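You operate a simulated robot arm through the tools that you are given. There is no shell and no other tool. Be economical: measure what you need, move in short steps, check, and stop when the job is done.

You are at the controls of a simulated robot arm. One attempt, no reset.

Task
Put one of the batteries from the long bench top on top of the wood block.

The check looks at the end state, three seconds after you hand in, the way a careful person would. Anything else that was tipped, shoved, dropped, spilled or broken makes it a failure.

Robot
A 6-joint arm with a two-finger parallel gripper, fixed in place. Base frame: the origin is at the foot of the arm, x ahead of it, y to its left, z up; the work surface is at about z = 0. Units: mm, degrees, N and s.
With the tool pointing down near the work surface it reaches from about 180 to 460 mm from the base axis. Its first joint turns from -70.0 to 70.0 degrees. Payload 1.9 kg.
The TCP is the grasp point between the finger pads, 23 mm short of the fingertips. In the tool frame z runs along the fingers and y along their closing line. Largest opening 94 mm; finger width 38, thickness 10; the body of the gripper, 54 by 96 mm, starts 39 mm behind the TCP.
Orientation is that of the tool frame in the base frame, as a unit quaternion [x, y, z, w]. With the fingers straight down and closing along the base's y, the tool's x points along the base's -x, its y along +y and its z along -z.

Tools
- The arm moves only by the tool step_arm. Its argument "targets" is a list of rows, each a list of 3 entries, a list of its own where there are three numbers: the shift along the base's x, y, z in m, then the turn about the base's z in degrees, then the opening, from 0 (shut) to 1 (fully open). In form: [[[dx, dy, dz], spin, hand], ...]. A call has 1 to 8 rows; each row is the pose to reach, as a shift and turn from the pose commanded when the call began. A row lasts 0.2 s, in which the tool goes at most 50 mm and 8.6 degrees; a call with a longer step from one row to the next is refused whole, and so is a gripper value outside its range. Where a pose cannot be reached the arm comes as near as it can. A force on the tool above 40 N (or 10 N above the force at the start of the call, whichever is more), or a blocked arm, ends the call early, and 0.2 s more pass. The fingers move at their own pace (about 108 mm/s each) and stop on an object; they squeeze with about 37 N. The grip force told is the motor's: it shows also when the fingers shut on nothing. Time passes only in rows, and 0.2 s behind the last, so rows that repeat a pose let the fingers close. The reply holds the time, the measured pose of the TCP, the force on the tool along the base axes, the opening and the grip force, in the units named above and with some noise, and new pictures: "show" is both (left out), scene, wrist or none.
- Cameras (640 x 400 px; columns grow to the right, rows downward): "scene" is fixed at [28.8, 296.5, 423.9]; the picture's right is [-0.94, -0.34, 0.00], its down [-0.19, 0.53, -0.82] and it looks along [0.28, -0.77, -0.57] (base axes); focal length 214 px, centre (320, 200). "wrist" rides on the gripper at [-39, 0, -44] in the tool frame; the picture's right is [0.00, -1.00, 0.00], its down [0.97, 0.00, -0.24] and it looks along [0.24, 0.00, 0.97] (tool axes); focal length 218 px, centre (320, 200). There is no depth. A picture from a camera that has moved, and an enlarged one, comes with that camera's place and axes in the base frame and with its lens.
- close_up(camera, box): a new picture of the part [left, top, right, bottom] of that camera's present view, enlarged. No time passes.
- job_done(): hands the job in; it is judged then, once.

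Work in short steps. Places have to be worked out from the pictures, the camera data and where the tool is seen: move nearer, look again, correct. Check each grasp and each placing, and mend what went wrong. You have 90 turns and 150 pictures in all, those below and enlarged ones among them. Open the gripper and draw the arm clear of the work before you hand the job in, unless the task says otherwise; then end with one line.

The tools are called after "Emit:" by a JSON object that holds its "method" and its "body". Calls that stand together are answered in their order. step_arm: Moves the arm, as the interface text tells. Its arguments: {"type":"object","properties":{"targets":{"type":"array","items":{"type":"array"}},"show":{"type":"string","enum":["both","scene","wrist","none"]}},"required":["targets"]} The other tools are called the same way: close_up (camera, box) takes an enlarged picture of a part of a camera's view; job_done () hands the job in.

At the start:

```text
clock: 0.0
tcp_pos: [288.7, -107.3, 358.6]
tool_rot: [0.0, 1.0, 0.001, 0.002]
contact_force: [-0.8, -0.6, 1.3]
opening: 93.9
grip_force: 0.0
```

scene: 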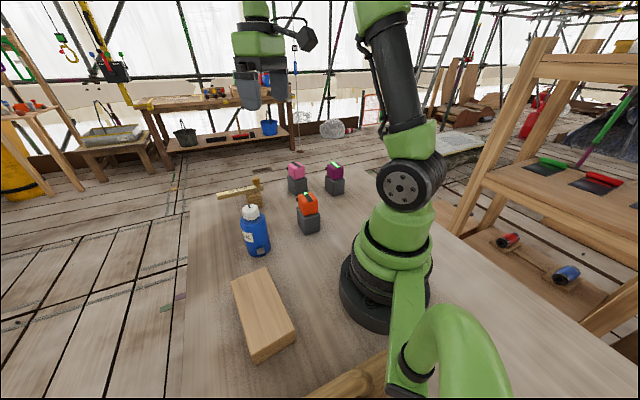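
wrist: 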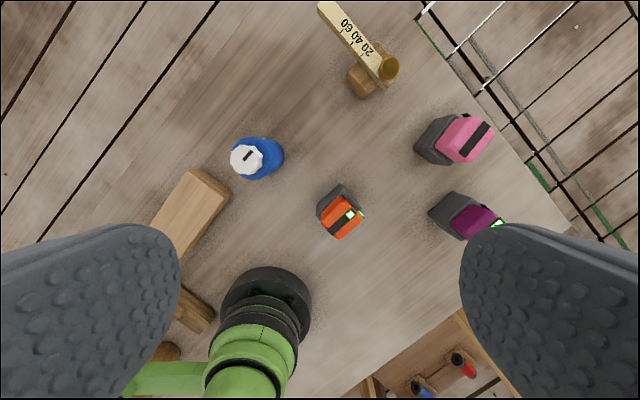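

The bench shows three battery-like blocks (orange, pink, purple), a blue bottle, a wood block and a gauge. I'll enlarge the relevant parts to see them better.

Emit:
{"method": "close_up", "body": {"camera": "scene", "box": [200, 140, 380, 260]}}

Emit:
{"method": "close_up", "body": {"camera": "scene", "box": [200, 240, 380, 400]}}

Emit:
{"method": "close_up", "body": {"camera": "wrist", "box": [140, 100, 380, 340]}}

```text
3.33 times, centred on (290, 200) of scene
camera zoom: at [28.8, 296.5, 423.9], right [-0.94, -0.34, 0.0], down [-0.19, 0.53, -0.82], along [0.28, -0.77, -0.57], focal length 715 px, centre (420, 200)
```

zoom: 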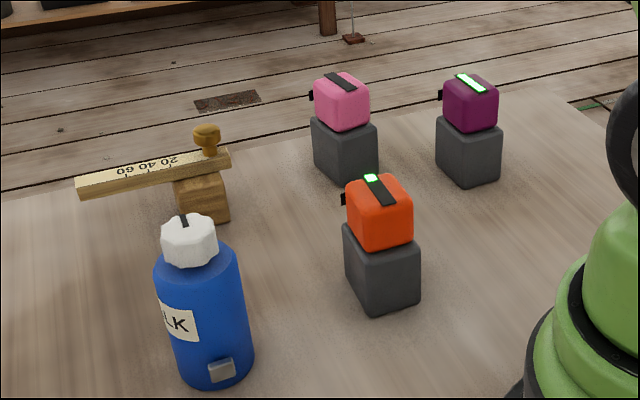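

```text
2.50 times, centred on (290, 320) of scene
camera zoom: at [28.8, 296.5, 423.9], right [-0.94, -0.34, 0.0], down [-0.19, 0.53, -0.82], along [0.28, -0.77, -0.57], focal length 536 px, centre (395, -100)
```

zoom: 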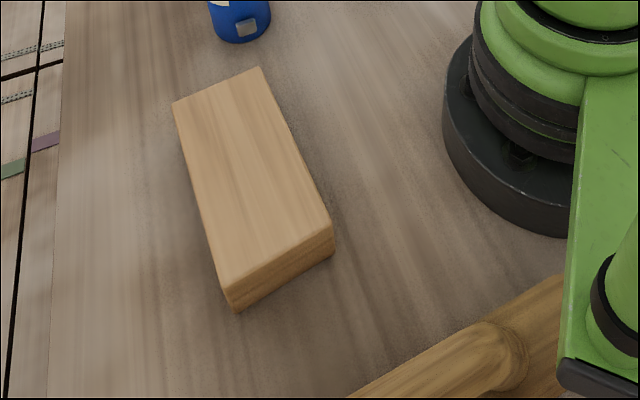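

```text
1.67 times, centred on (260, 220) of wrist
camera zoom: at [328.6, -106.9, 403.0], right [0.0, -1.0, 0.0], down [-0.97, 0.0, 0.24], along [-0.24, 0.0, -0.97], focal length 364 px, centre (420, 167)
```

zoom: 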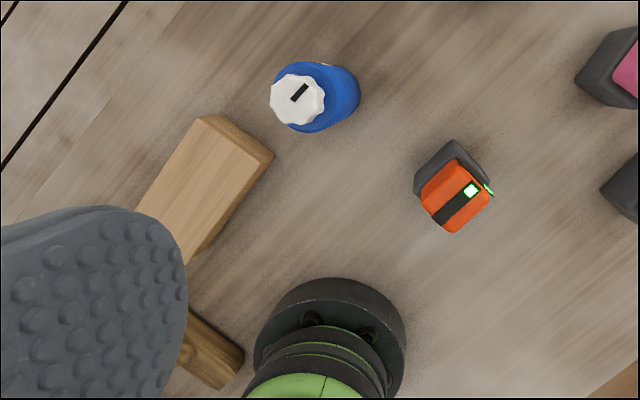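

The three items are coloured tops on grey bases (perhaps batteries in chargers), with the orange one nearest at about (224, -138), top near z = 88. The wood block is near (198, 139) and the bottle near (312, -13), about 120 mm tall. I'll move over the orange one for a closer look.

Emit:
{"method": "step_arm", "body": {"targets": [[[-0.02, -0.01, -0.035], 0, 1], [[-0.04, -0.02, -0.07], 0, 1], [[-0.063, -0.031, -0.109], 0, 1], [[-0.063, -0.031, -0.109], 0, 1]]}}

```text
clock: 1.0
tcp_pos: [226.1, -137.3, 249.1]
tool_rot: [0.0, 1.0, 0.001, 0.001]
contact_force: [0.2, 0.4, -0.4]
opening: 94.2
grip_force: 0.0
camera wrist: at [265.4, -137.4, 293.1], right [0.0, -1.0, 0.0], down [-0.97, 0.0, 0.24], along [-0.24, 0.0, -0.97], focal length 218 px, centre (320, 200)
```

scene: 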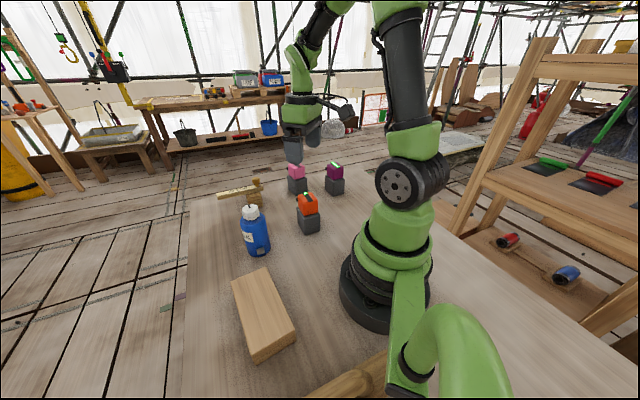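
wrist: 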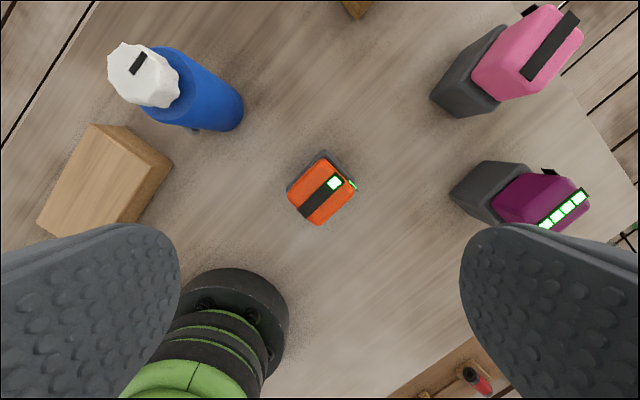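

The orange one is right under the tool, with a charge strip on top. I'll zoom in for its outline and how the coloured part meets the grey base.

Emit:
{"method": "close_up", "body": {"camera": "wrist", "box": [240, 140, 400, 240]}}

Emit:
{"method": "close_up", "body": {"camera": "scene", "box": [270, 150, 350, 240]}}

Emit:
{"method": "close_up", "body": {"camera": "wrist", "box": [420, 0, 620, 240]}}

```text
4.00 times, centred on (320, 190) of wrist
camera zoom: at [265.4, -137.4, 293.1], right [0.0, -1.0, 0.0], down [-0.97, 0.0, 0.24], along [-0.24, 0.0, -0.97], focal length 873 px, centre (320, 240)
```

zoom: 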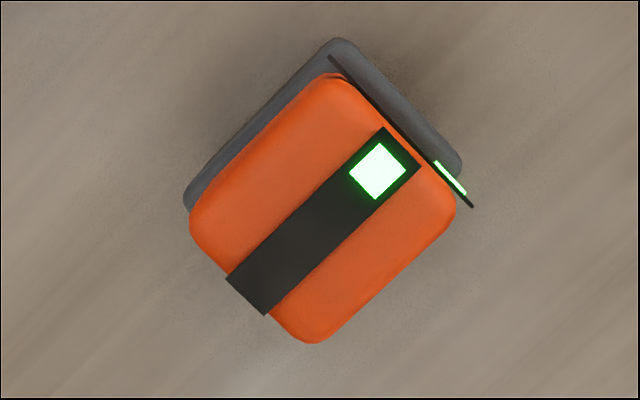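

```text
4.44 times, centred on (310, 195) of scene
camera zoom: at [28.8, 296.5, 423.9], right [-0.94, -0.34, 0.0], down [-0.19, 0.53, -0.82], along [0.28, -0.77, -0.57], focal length 953 px, centre (364, 222)
```

zoom: 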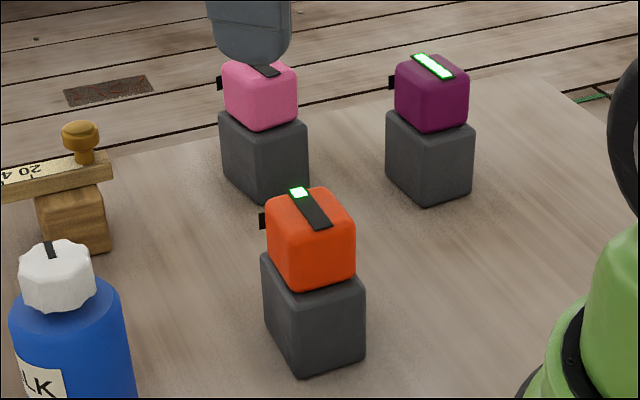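

```text
1.67 times, centred on (520, 120) of wrist
camera zoom: at [265.4, -137.4, 293.1], right [0.0, -1.0, 0.0], down [-0.97, 0.0, 0.24], along [-0.24, 0.0, -0.97], focal length 364 px, centre (-13, 333)
```

zoom: 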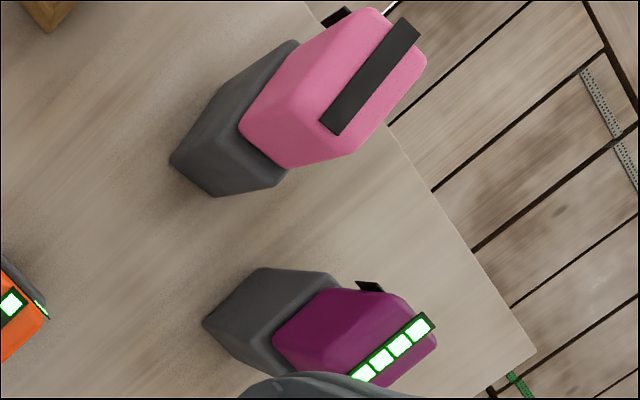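

The coloured part carries the charge strip, and its top is about 41 x 48 mm at z ≈ 100, centred near (225, -138), with its short side along the +x+y diagonal. I'll turn about -44° and come down to z = 150 to check alignment.

Emit:
{"method": "step_arm", "body": {"targets": [[[0, 0, -0.01], -8, 1], [[0, 0, -0.03], -16, 1], [[0, 0, -0.05], -24, 1], [[0, 0, -0.07], -32, 1], [[0, 0, -0.09], -40, 1], [[0, 0, -0.1], -44, 1], [[0, 0, -0.1], -44, 1]]}}

```text
clock: 2.6
tcp_pos: [225.9, -138.7, 148.7]
tool_rot: [0.375, 0.927, 0.001, 0.001]
contact_force: [0.8, 0.6, -0.9]
opening: 93.9
grip_force: 0.2
camera wrist: at [253.9, -165.3, 193.3], right [-0.7, -0.72, 0.0], down [-0.7, 0.68, 0.24], along [-0.17, 0.17, -0.97], focal length 218 px, centre (320, 200)
```

scene: 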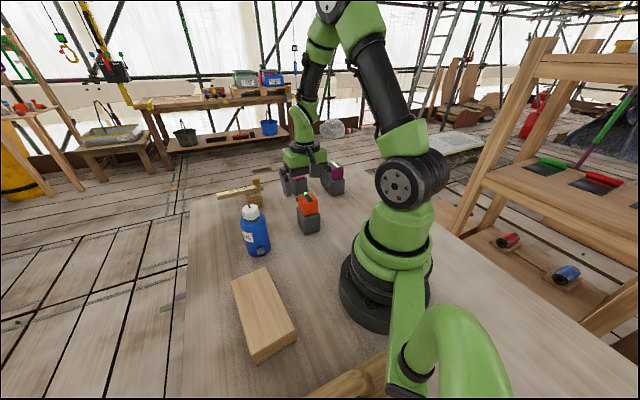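
wrist: 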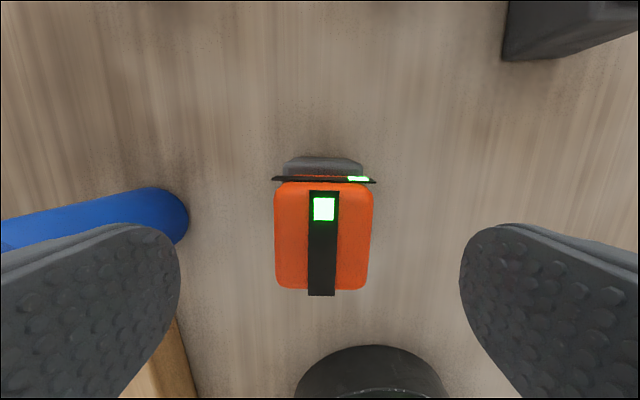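

The tool straddles the orange top squarely, with its centre near (224, -138). I'll descend to z ≈ 86, which keeps the fingertips above the grey seam, then look before closing.

Emit:
{"method": "step_arm", "body": {"targets": [[[-0.0015, 0.001, -0.03], 0, 1], [[-0.0015, 0.001, -0.05], 0, 1], [[-0.0015, 0.001, -0.062], 0, 1], [[-0.0015, 0.001, -0.062], 0, 1]]}}

Emit:
{"method": "close_up", "body": {"camera": "scene", "box": [260, 140, 360, 240]}}

```text
clock: 3.6
tcp_pos: [222.8, -137.6, 86.8]
tool_rot: [0.374, 0.927, 0.001, 0.002]
contact_force: [0.0, -0.3, 0.3]
opening: 93.9
grip_force: 0.0
camera wrist: at [252.1, -163.9, 131.6], right [-0.69, -0.72, 0.0], down [-0.7, 0.67, 0.24], along [-0.17, 0.17, -0.97], focal length 218 px, centre (320, 200)
```

scene: 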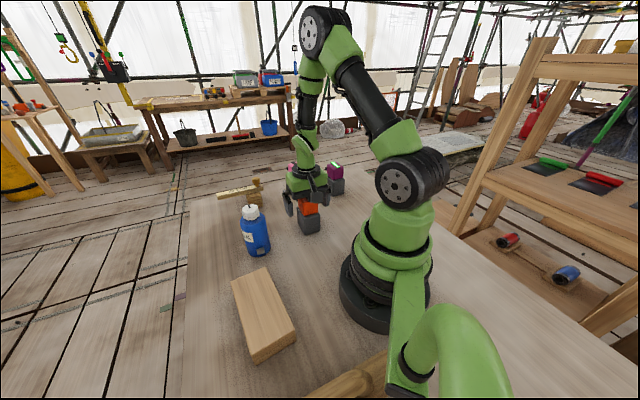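
wrist: 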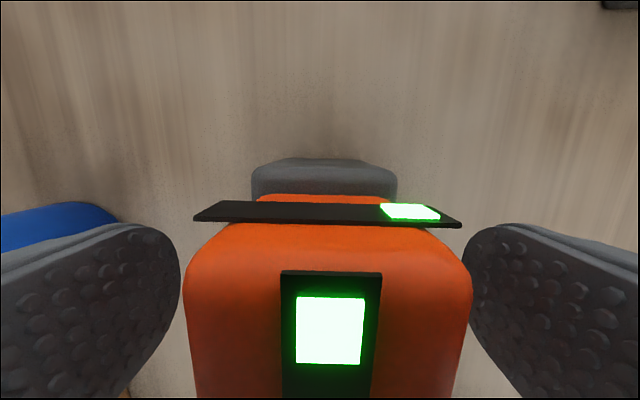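

```text
4.00 times, centred on (310, 190) of scene
camera zoom: at [28.8, 296.5, 423.9], right [-0.94, -0.34, 0.0], down [-0.19, 0.53, -0.82], along [0.28, -0.77, -0.57], focal length 858 px, centre (360, 240)
```

zoom: 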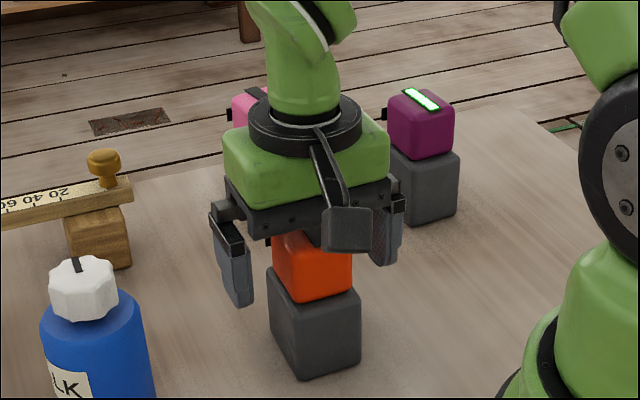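

The fingers straddle the orange part only, above the seam. I'll close and hold to build the grip.

Emit:
{"method": "step_arm", "body": {"targets": [[[0, 0, 0], 0, 0.3], [[0, 0, 0], 0, 0.3], [[0, 0, 0], 0, 0.3], [[0, 0, 0], 0, 0.3]], "show": "wrist"}}

```text
clock: 4.6
tcp_pos: [223.4, -137.9, 88.3]
tool_rot: [0.375, 0.927, 0.0, 0.001]
contact_force: [0.4, 0.3, 3.1]
opening: 43.6
grip_force: 36.9
camera wrist: at [252.1, -163.9, 131.8], right [-0.69, -0.72, 0.0], down [-0.7, 0.67, 0.24], along [-0.17, 0.17, -0.97], focal length 218 px, centre (320, 200)
```

wrist: 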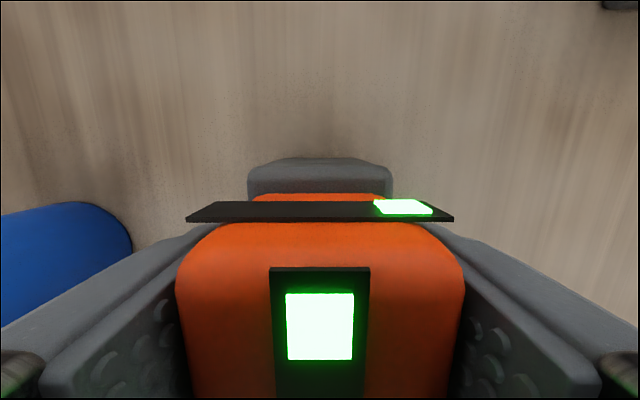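

It's gripped at 43.6 mm. I'll lift 40 mm slowly and see what comes up.

Emit:
{"method": "step_arm", "body": {"targets": [[[0, 0, 0.006], 0, 0.3], [[0, 0, 0.012], 0, 0.3], [[0, 0, 0.02], 0, 0.3], [[0, 0, 0.03], 0, 0.3], [[0, 0, 0.04], 0, 0.3], [[0, 0, 0.04], 0, 0.3]]}}

Emit:
{"method": "close_up", "body": {"camera": "scene", "box": [260, 140, 360, 240]}}

```text
clock: 6.0
tcp_pos: [223.3, -138.0, 127.2]
tool_rot: [0.375, 0.927, 0.0, 0.001]
contact_force: [0.2, 0.5, -1.4]
opening: 43.7
grip_force: 37.1
camera wrist: at [253.4, -164.5, 172.0], right [-0.69, -0.72, 0.0], down [-0.7, 0.67, 0.24], along [-0.17, 0.17, -0.97], focal length 218 px, centre (320, 200)
```

scene: 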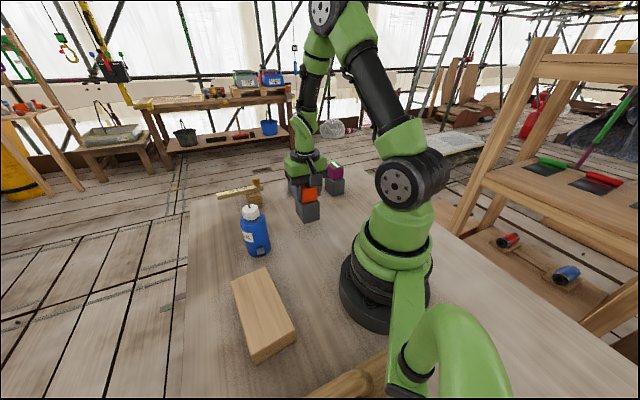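
wrist: 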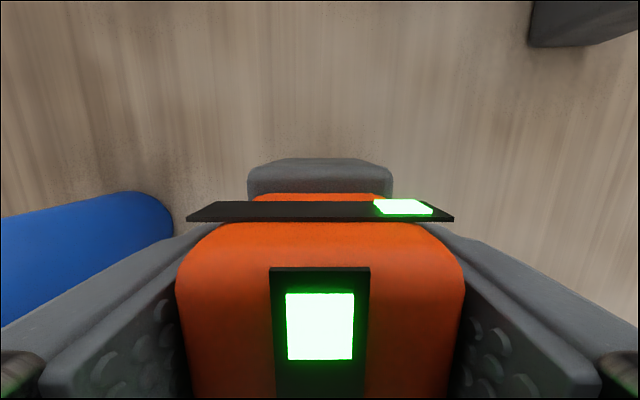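

```text
4.00 times, centred on (310, 190) of scene
camera zoom: at [28.8, 296.5, 423.9], right [-0.94, -0.34, 0.0], down [-0.19, 0.53, -0.82], along [0.28, -0.77, -0.57], focal length 858 px, centre (360, 240)
```

zoom: 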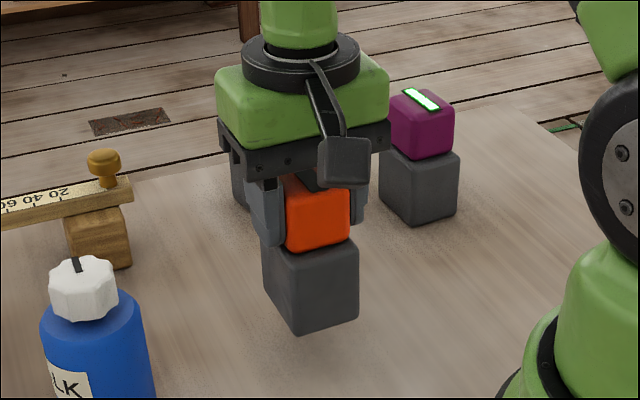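

The whole unit (orange head plus grey base, about 100 mm tall) came up as one battery; its bottom is ~88 mm below the TCP. I'll raise it above bottle height, then swing towards the block.

Emit:
{"method": "step_arm", "body": {"targets": [[[0, 0, 0.035], 0, 0.3], [[0, 0, 0.07], 0, 0.3], [[0, 0, 0.105], 0, 0.3], [[0, 0, 0.14], 0, 0.3], [[0, 0, 0.15], 0, 0.3]], "show": "none"}}

Emit:
{"method": "step_arm", "body": {"targets": [[[0, 0.025, 0], 7, 0.3], [[0, 0.055, 0], 14, 0.3], [[0, 0.085, 0], 21, 0.3], [[-0.005, 0.115, 0], 28, 0.3], [[-0.01, 0.14, 0], 36, 0.3], [[-0.015, 0.16, 0], 44, 0.3], [[-0.02, 0.17, 0], 44, 0.3], [[-0.02, 0.17, 0], 44, 0.3]]}}

```text
clock: 7.2
tcp_pos: [222.4, -135.2, 277.0]
tool_rot: [0.374, 0.927, 0.001, 0.0]
contact_force: [0.2, -0.1, -1.9]
opening: 43.8
grip_force: 36.8
```

```text
clock: 9.0
tcp_pos: [204.2, 32.1, 276.6]
tool_rot: [-0.001, 1.0, 0.002, 0.0]
contact_force: [-0.3, 0.1, -2.9]
opening: 44.1
grip_force: 37.1
camera wrist: at [245.0, 33.6, 321.3], right [0.0, -1.0, 0.0], down [-0.97, 0.0, 0.24], along [-0.24, 0.0, -0.97], focal length 218 px, centre (320, 200)
```

scene: 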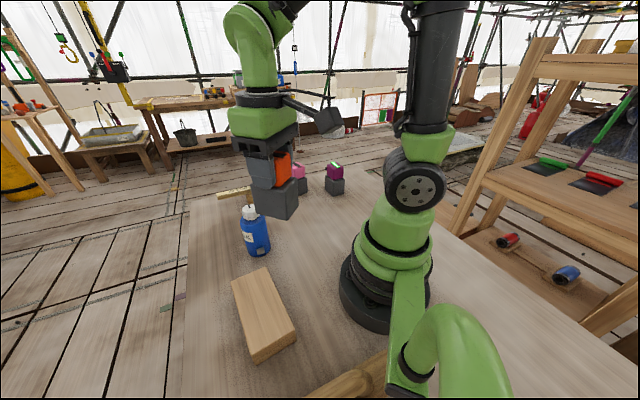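
wrist: 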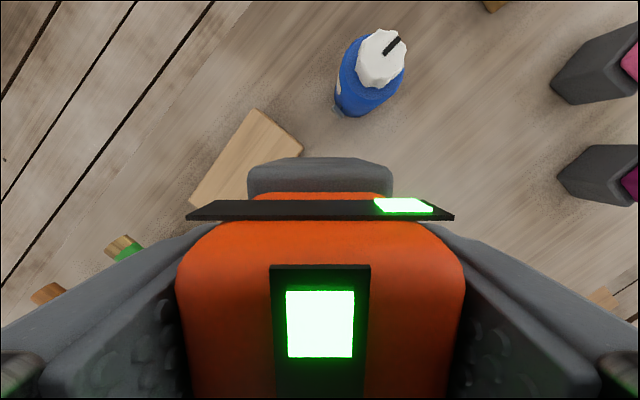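

Triangulating the block's top corners from both cameras gives about (287,111), (239,57), (124,155) and (172,207) at z ≈ 44, so its centre is (205,132) with its long axis at ~140°. I'll move over the centre, turned -40°, and come down to about 30 mm above it.

Emit:
{"method": "step_arm", "body": {"targets": [[[0, 0.02, 0], -8, 0.3], [[0, 0.04, 0], -16, 0.3], [[0, 0.065, 0], -24, 0.3], [[0, 0.09, -0.01], -32, 0.3], [[0, 0.1, -0.04], -40, 0.3], [[0, 0.1, -0.075], -40, 0.3], [[0, 0.1, -0.11], -40, 0.3], [[0, 0.1, -0.11], -40, 0.3]]}}

Emit:
{"method": "close_up", "body": {"camera": "scene", "box": [180, 180, 360, 380]}}

```text
clock: 10.8
tcp_pos: [204.2, 135.3, 168.2]
tool_rot: [0.342, 0.94, 0.0, 0.001]
contact_force: [0.6, -0.2, -3.0]
opening: 43.7
grip_force: 37.4
camera wrist: at [235.0, 109.9, 212.7], right [-0.64, -0.77, 0.0], down [-0.74, 0.62, 0.24], along [-0.18, 0.15, -0.97], focal length 218 px, centre (320, 200)
```

scene: 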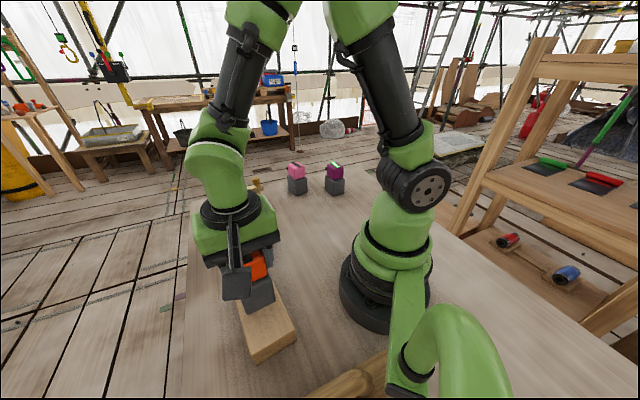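
wrist: 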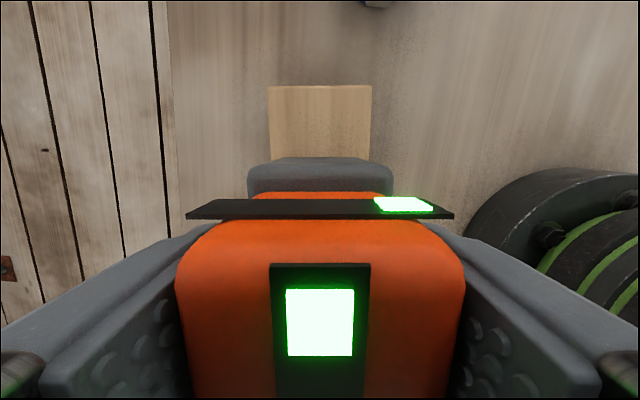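

```text
2.00 times, centred on (270, 280) of scene
camera zoom: at [28.8, 296.5, 423.9], right [-0.94, -0.34, 0.0], down [-0.19, 0.53, -0.82], along [0.28, -0.77, -0.57], focal length 429 px, centre (420, 40)
```

zoom: 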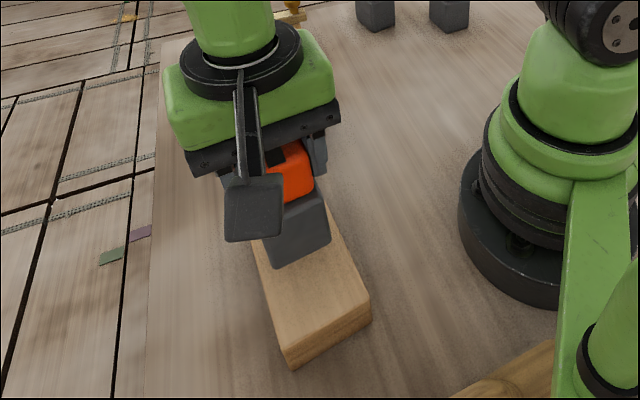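

The battery lines up with the block laterally and in angle, near the block's middle. I'll lower towards contact, expected around TCP z ≈ 132, in small steps.

Emit:
{"method": "step_arm", "body": {"targets": [[[0, 0, -0.012], 0, 0.3], [[0, 0, -0.022], 0, 0.3], [[0, 0, -0.028], 0, 0.3], [[0, 0, -0.03], 0, 0.3], [[0, 0, -0.03], 0, 0.3]]}}

Emit:
{"method": "close_up", "body": {"camera": "scene", "box": [220, 240, 310, 370]}}

```text
clock: 12.0
tcp_pos: [202.8, 133.2, 136.5]
tool_rot: [0.342, 0.94, 0.001, 0.001]
contact_force: [0.3, -0.7, -1.4]
opening: 43.9
grip_force: 37.2
camera wrist: at [234.3, 108.4, 181.7], right [-0.64, -0.77, 0.0], down [-0.74, 0.62, 0.24], along [-0.18, 0.15, -0.97], focal length 218 px, centre (320, 200)
```

scene: 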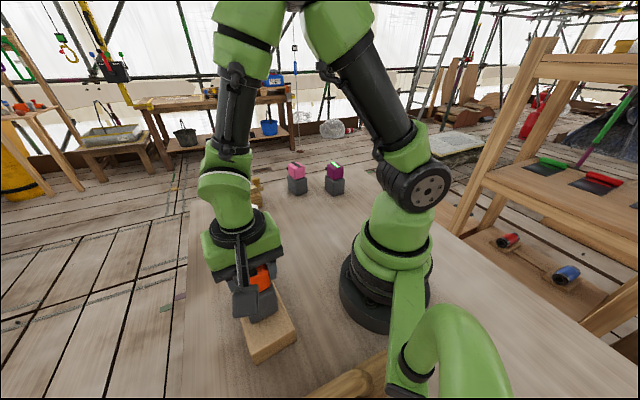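
wrist: 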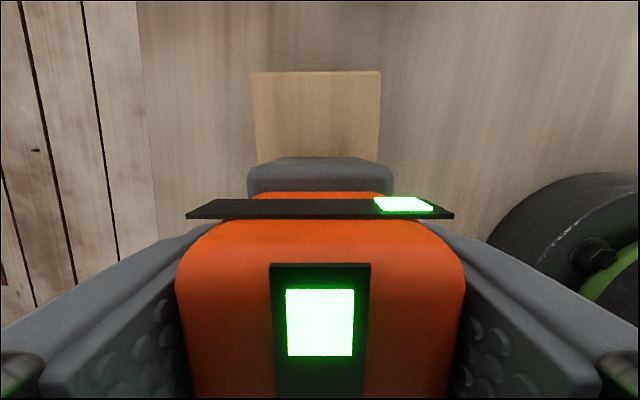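

```text
3.08 times, centred on (265, 305) of scene
camera zoom: at [28.8, 296.5, 423.9], right [-0.94, -0.34, 0.0], down [-0.19, 0.53, -0.82], along [0.28, -0.77, -0.57], focal length 660 px, centre (489, -123)
```

zoom: 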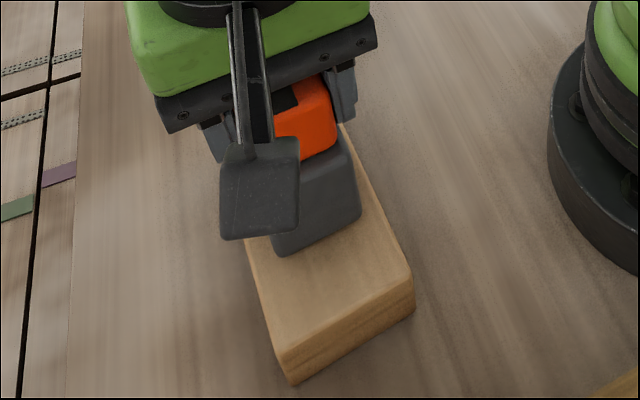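

It's nearly down and still centred, with no contact force yet. I'll lower 4 mm in fine steps and read the force.

Emit:
{"method": "step_arm", "body": {"targets": [[[0, 0, -0.001], 0, 0.3], [[0, 0, -0.002], 0, 0.3], [[0, 0, -0.003], 0, 0.3], [[0, 0, -0.003], 0, 0.3]], "show": "none"}}

```text
clock: 13.0
tcp_pos: [203.3, 132.7, 134.4]
tool_rot: [0.342, 0.94, 0.001, 0.001]
contact_force: [-0.3, -0.3, -2.9]
opening: 43.7
grip_force: 37.2
```

No contact yet (still about -3 N of carried weight), so I'll lower a further 2 mm.

Emit:
{"method": "step_arm", "body": {"targets": [[[0, 0, -0.001], 0, 0.3], [[0, 0, -0.002], 0, 0.3], [[0, 0, -0.002], 0, 0.3]], "show": "none"}}

```text
clock: 13.8
tcp_pos: [202.7, 132.7, 133.3]
tool_rot: [0.342, 0.94, 0.0, 0.001]
contact_force: [-1.4, 1.0, 8.3]
opening: 43.7
grip_force: 36.7
```

The force turned to +8 N, so the battery rests on the block. I'll open the fingers in place, gently.

Emit:
{"method": "step_arm", "body": {"targets": [[[0, 0, 0.0005], 0, 0.5], [[0, 0, 0.0005], 0, 0.65], [[0, 0, 0.0005], 0, 0.8], [[0, 0, 0.0005], 0, 1], [[0, 0, 0.0005], 0, 1]]}}

```text
clock: 15.0
tcp_pos: [205.0, 133.4, 133.1]
tool_rot: [0.342, 0.94, 0.0, 0.001]
contact_force: [-0.3, 0.2, 0.0]
opening: 93.8
grip_force: 0.0
camera wrist: at [234.8, 109.1, 177.4], right [-0.64, -0.77, 0.0], down [-0.74, 0.62, 0.24], along [-0.18, 0.15, -0.97], focal length 218 px, centre (320, 200)
```

scene: 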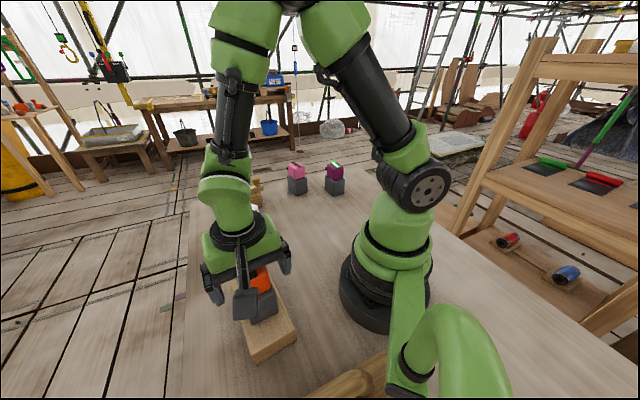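
wrist: 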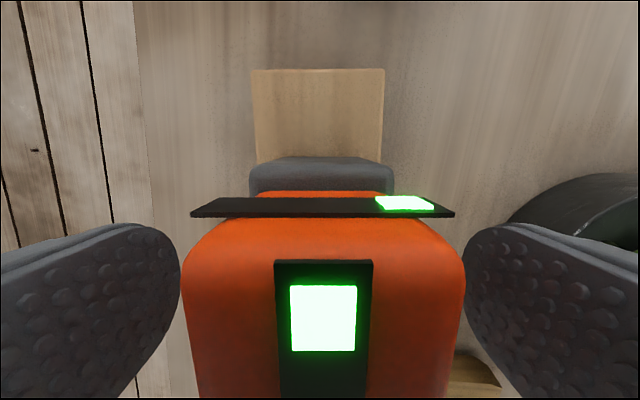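

The fingers are open and clear of the battery, which stays upright. I'll go straight up and check.

Emit:
{"method": "step_arm", "body": {"targets": [[[0, 0, 0.015], 0, 1], [[0, 0, 0.035], 0, 1], [[0, 0, 0.065], 0, 1], [[0, 0, 0.1], 0, 1], [[0, 0, 0.14], 0, 1], [[0, 0, 0.14], 0, 1]]}}

Emit:
{"method": "step_arm", "body": {"targets": [[[0, -0.03, 0], 0, 1], [[0, -0.07, 0], 0, 1], [[0, -0.11, 0], 0, 1], [[0, -0.11, 0], 0, 1]]}}

Emit:
{"method": "close_up", "body": {"camera": "scene", "box": [200, 180, 360, 380]}}

```text
clock: 16.4
tcp_pos: [206.1, 130.3, 269.7]
tool_rot: [0.342, 0.94, 0.0, 0.001]
contact_force: [0.6, 0.2, 0.2]
opening: 94.0
grip_force: 0.0
camera wrist: at [237.2, 106.1, 314.3], right [-0.64, -0.77, 0.0], down [-0.74, 0.62, 0.24], along [-0.18, 0.15, -0.97], focal length 218 px, centre (320, 200)
```

scene: 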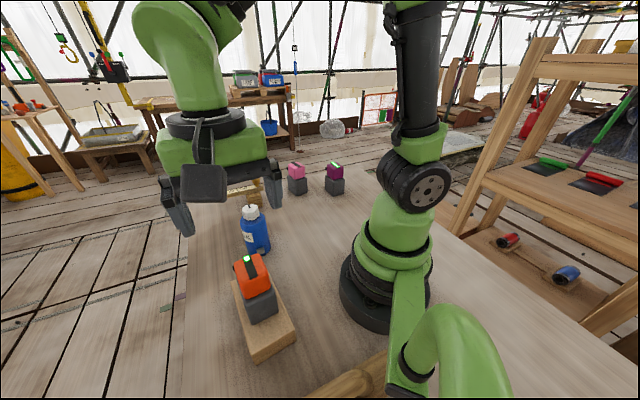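
wrist: 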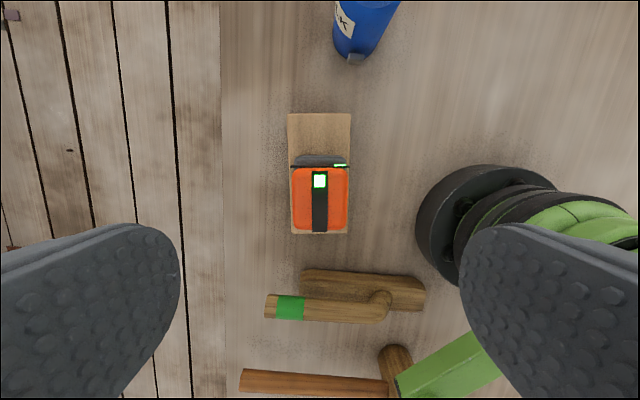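

```text
clock: 17.4
tcp_pos: [203.5, 23.0, 271.8]
tool_rot: [0.342, 0.94, 0.0, 0.001]
contact_force: [-0.1, 0.4, 0.1]
opening: 93.8
grip_force: 0.1
camera wrist: at [235.1, -1.8, 317.0], right [-0.64, -0.77, 0.0], down [-0.74, 0.62, 0.24], along [-0.18, 0.15, -0.97], focal length 218 px, centre (320, 200)
```

scene: 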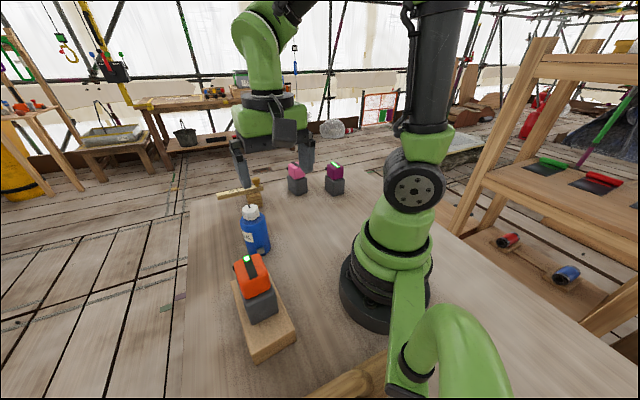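
wrist: 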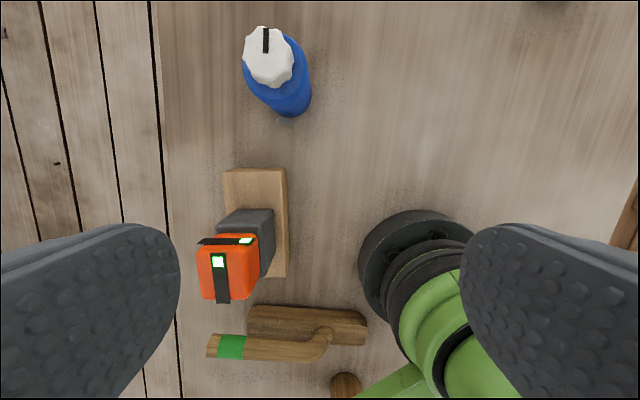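

```text
2.00 times, centred on (280, 280) of scene
camera zoom: at [28.8, 296.5, 423.9], right [-0.94, -0.34, 0.0], down [-0.19, 0.53, -0.82], along [0.28, -0.77, -0.57], focal length 429 px, centre (400, 40)
```

zoom: 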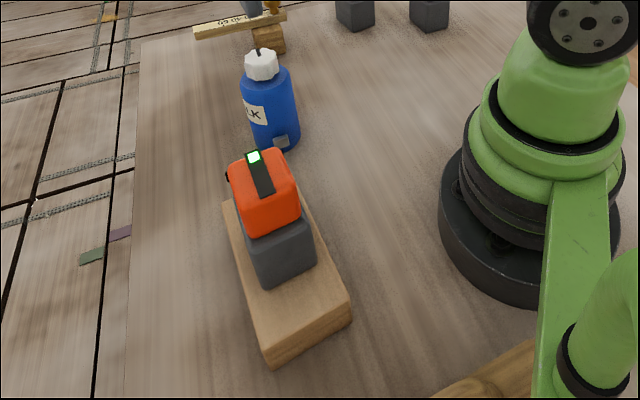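

The battery stands upright, centred on the wood block. The bottle, the other batteries and the gauge look undisturbed, and the arm is clear with the gripper open, so I'm handing in.

Emit:
{"method": "job_done", "body": {}}

```text
The job is handed in.
```

I put the orange battery upright on top of the wood block, near its centre, and saw nothing else on the bench disturbed.
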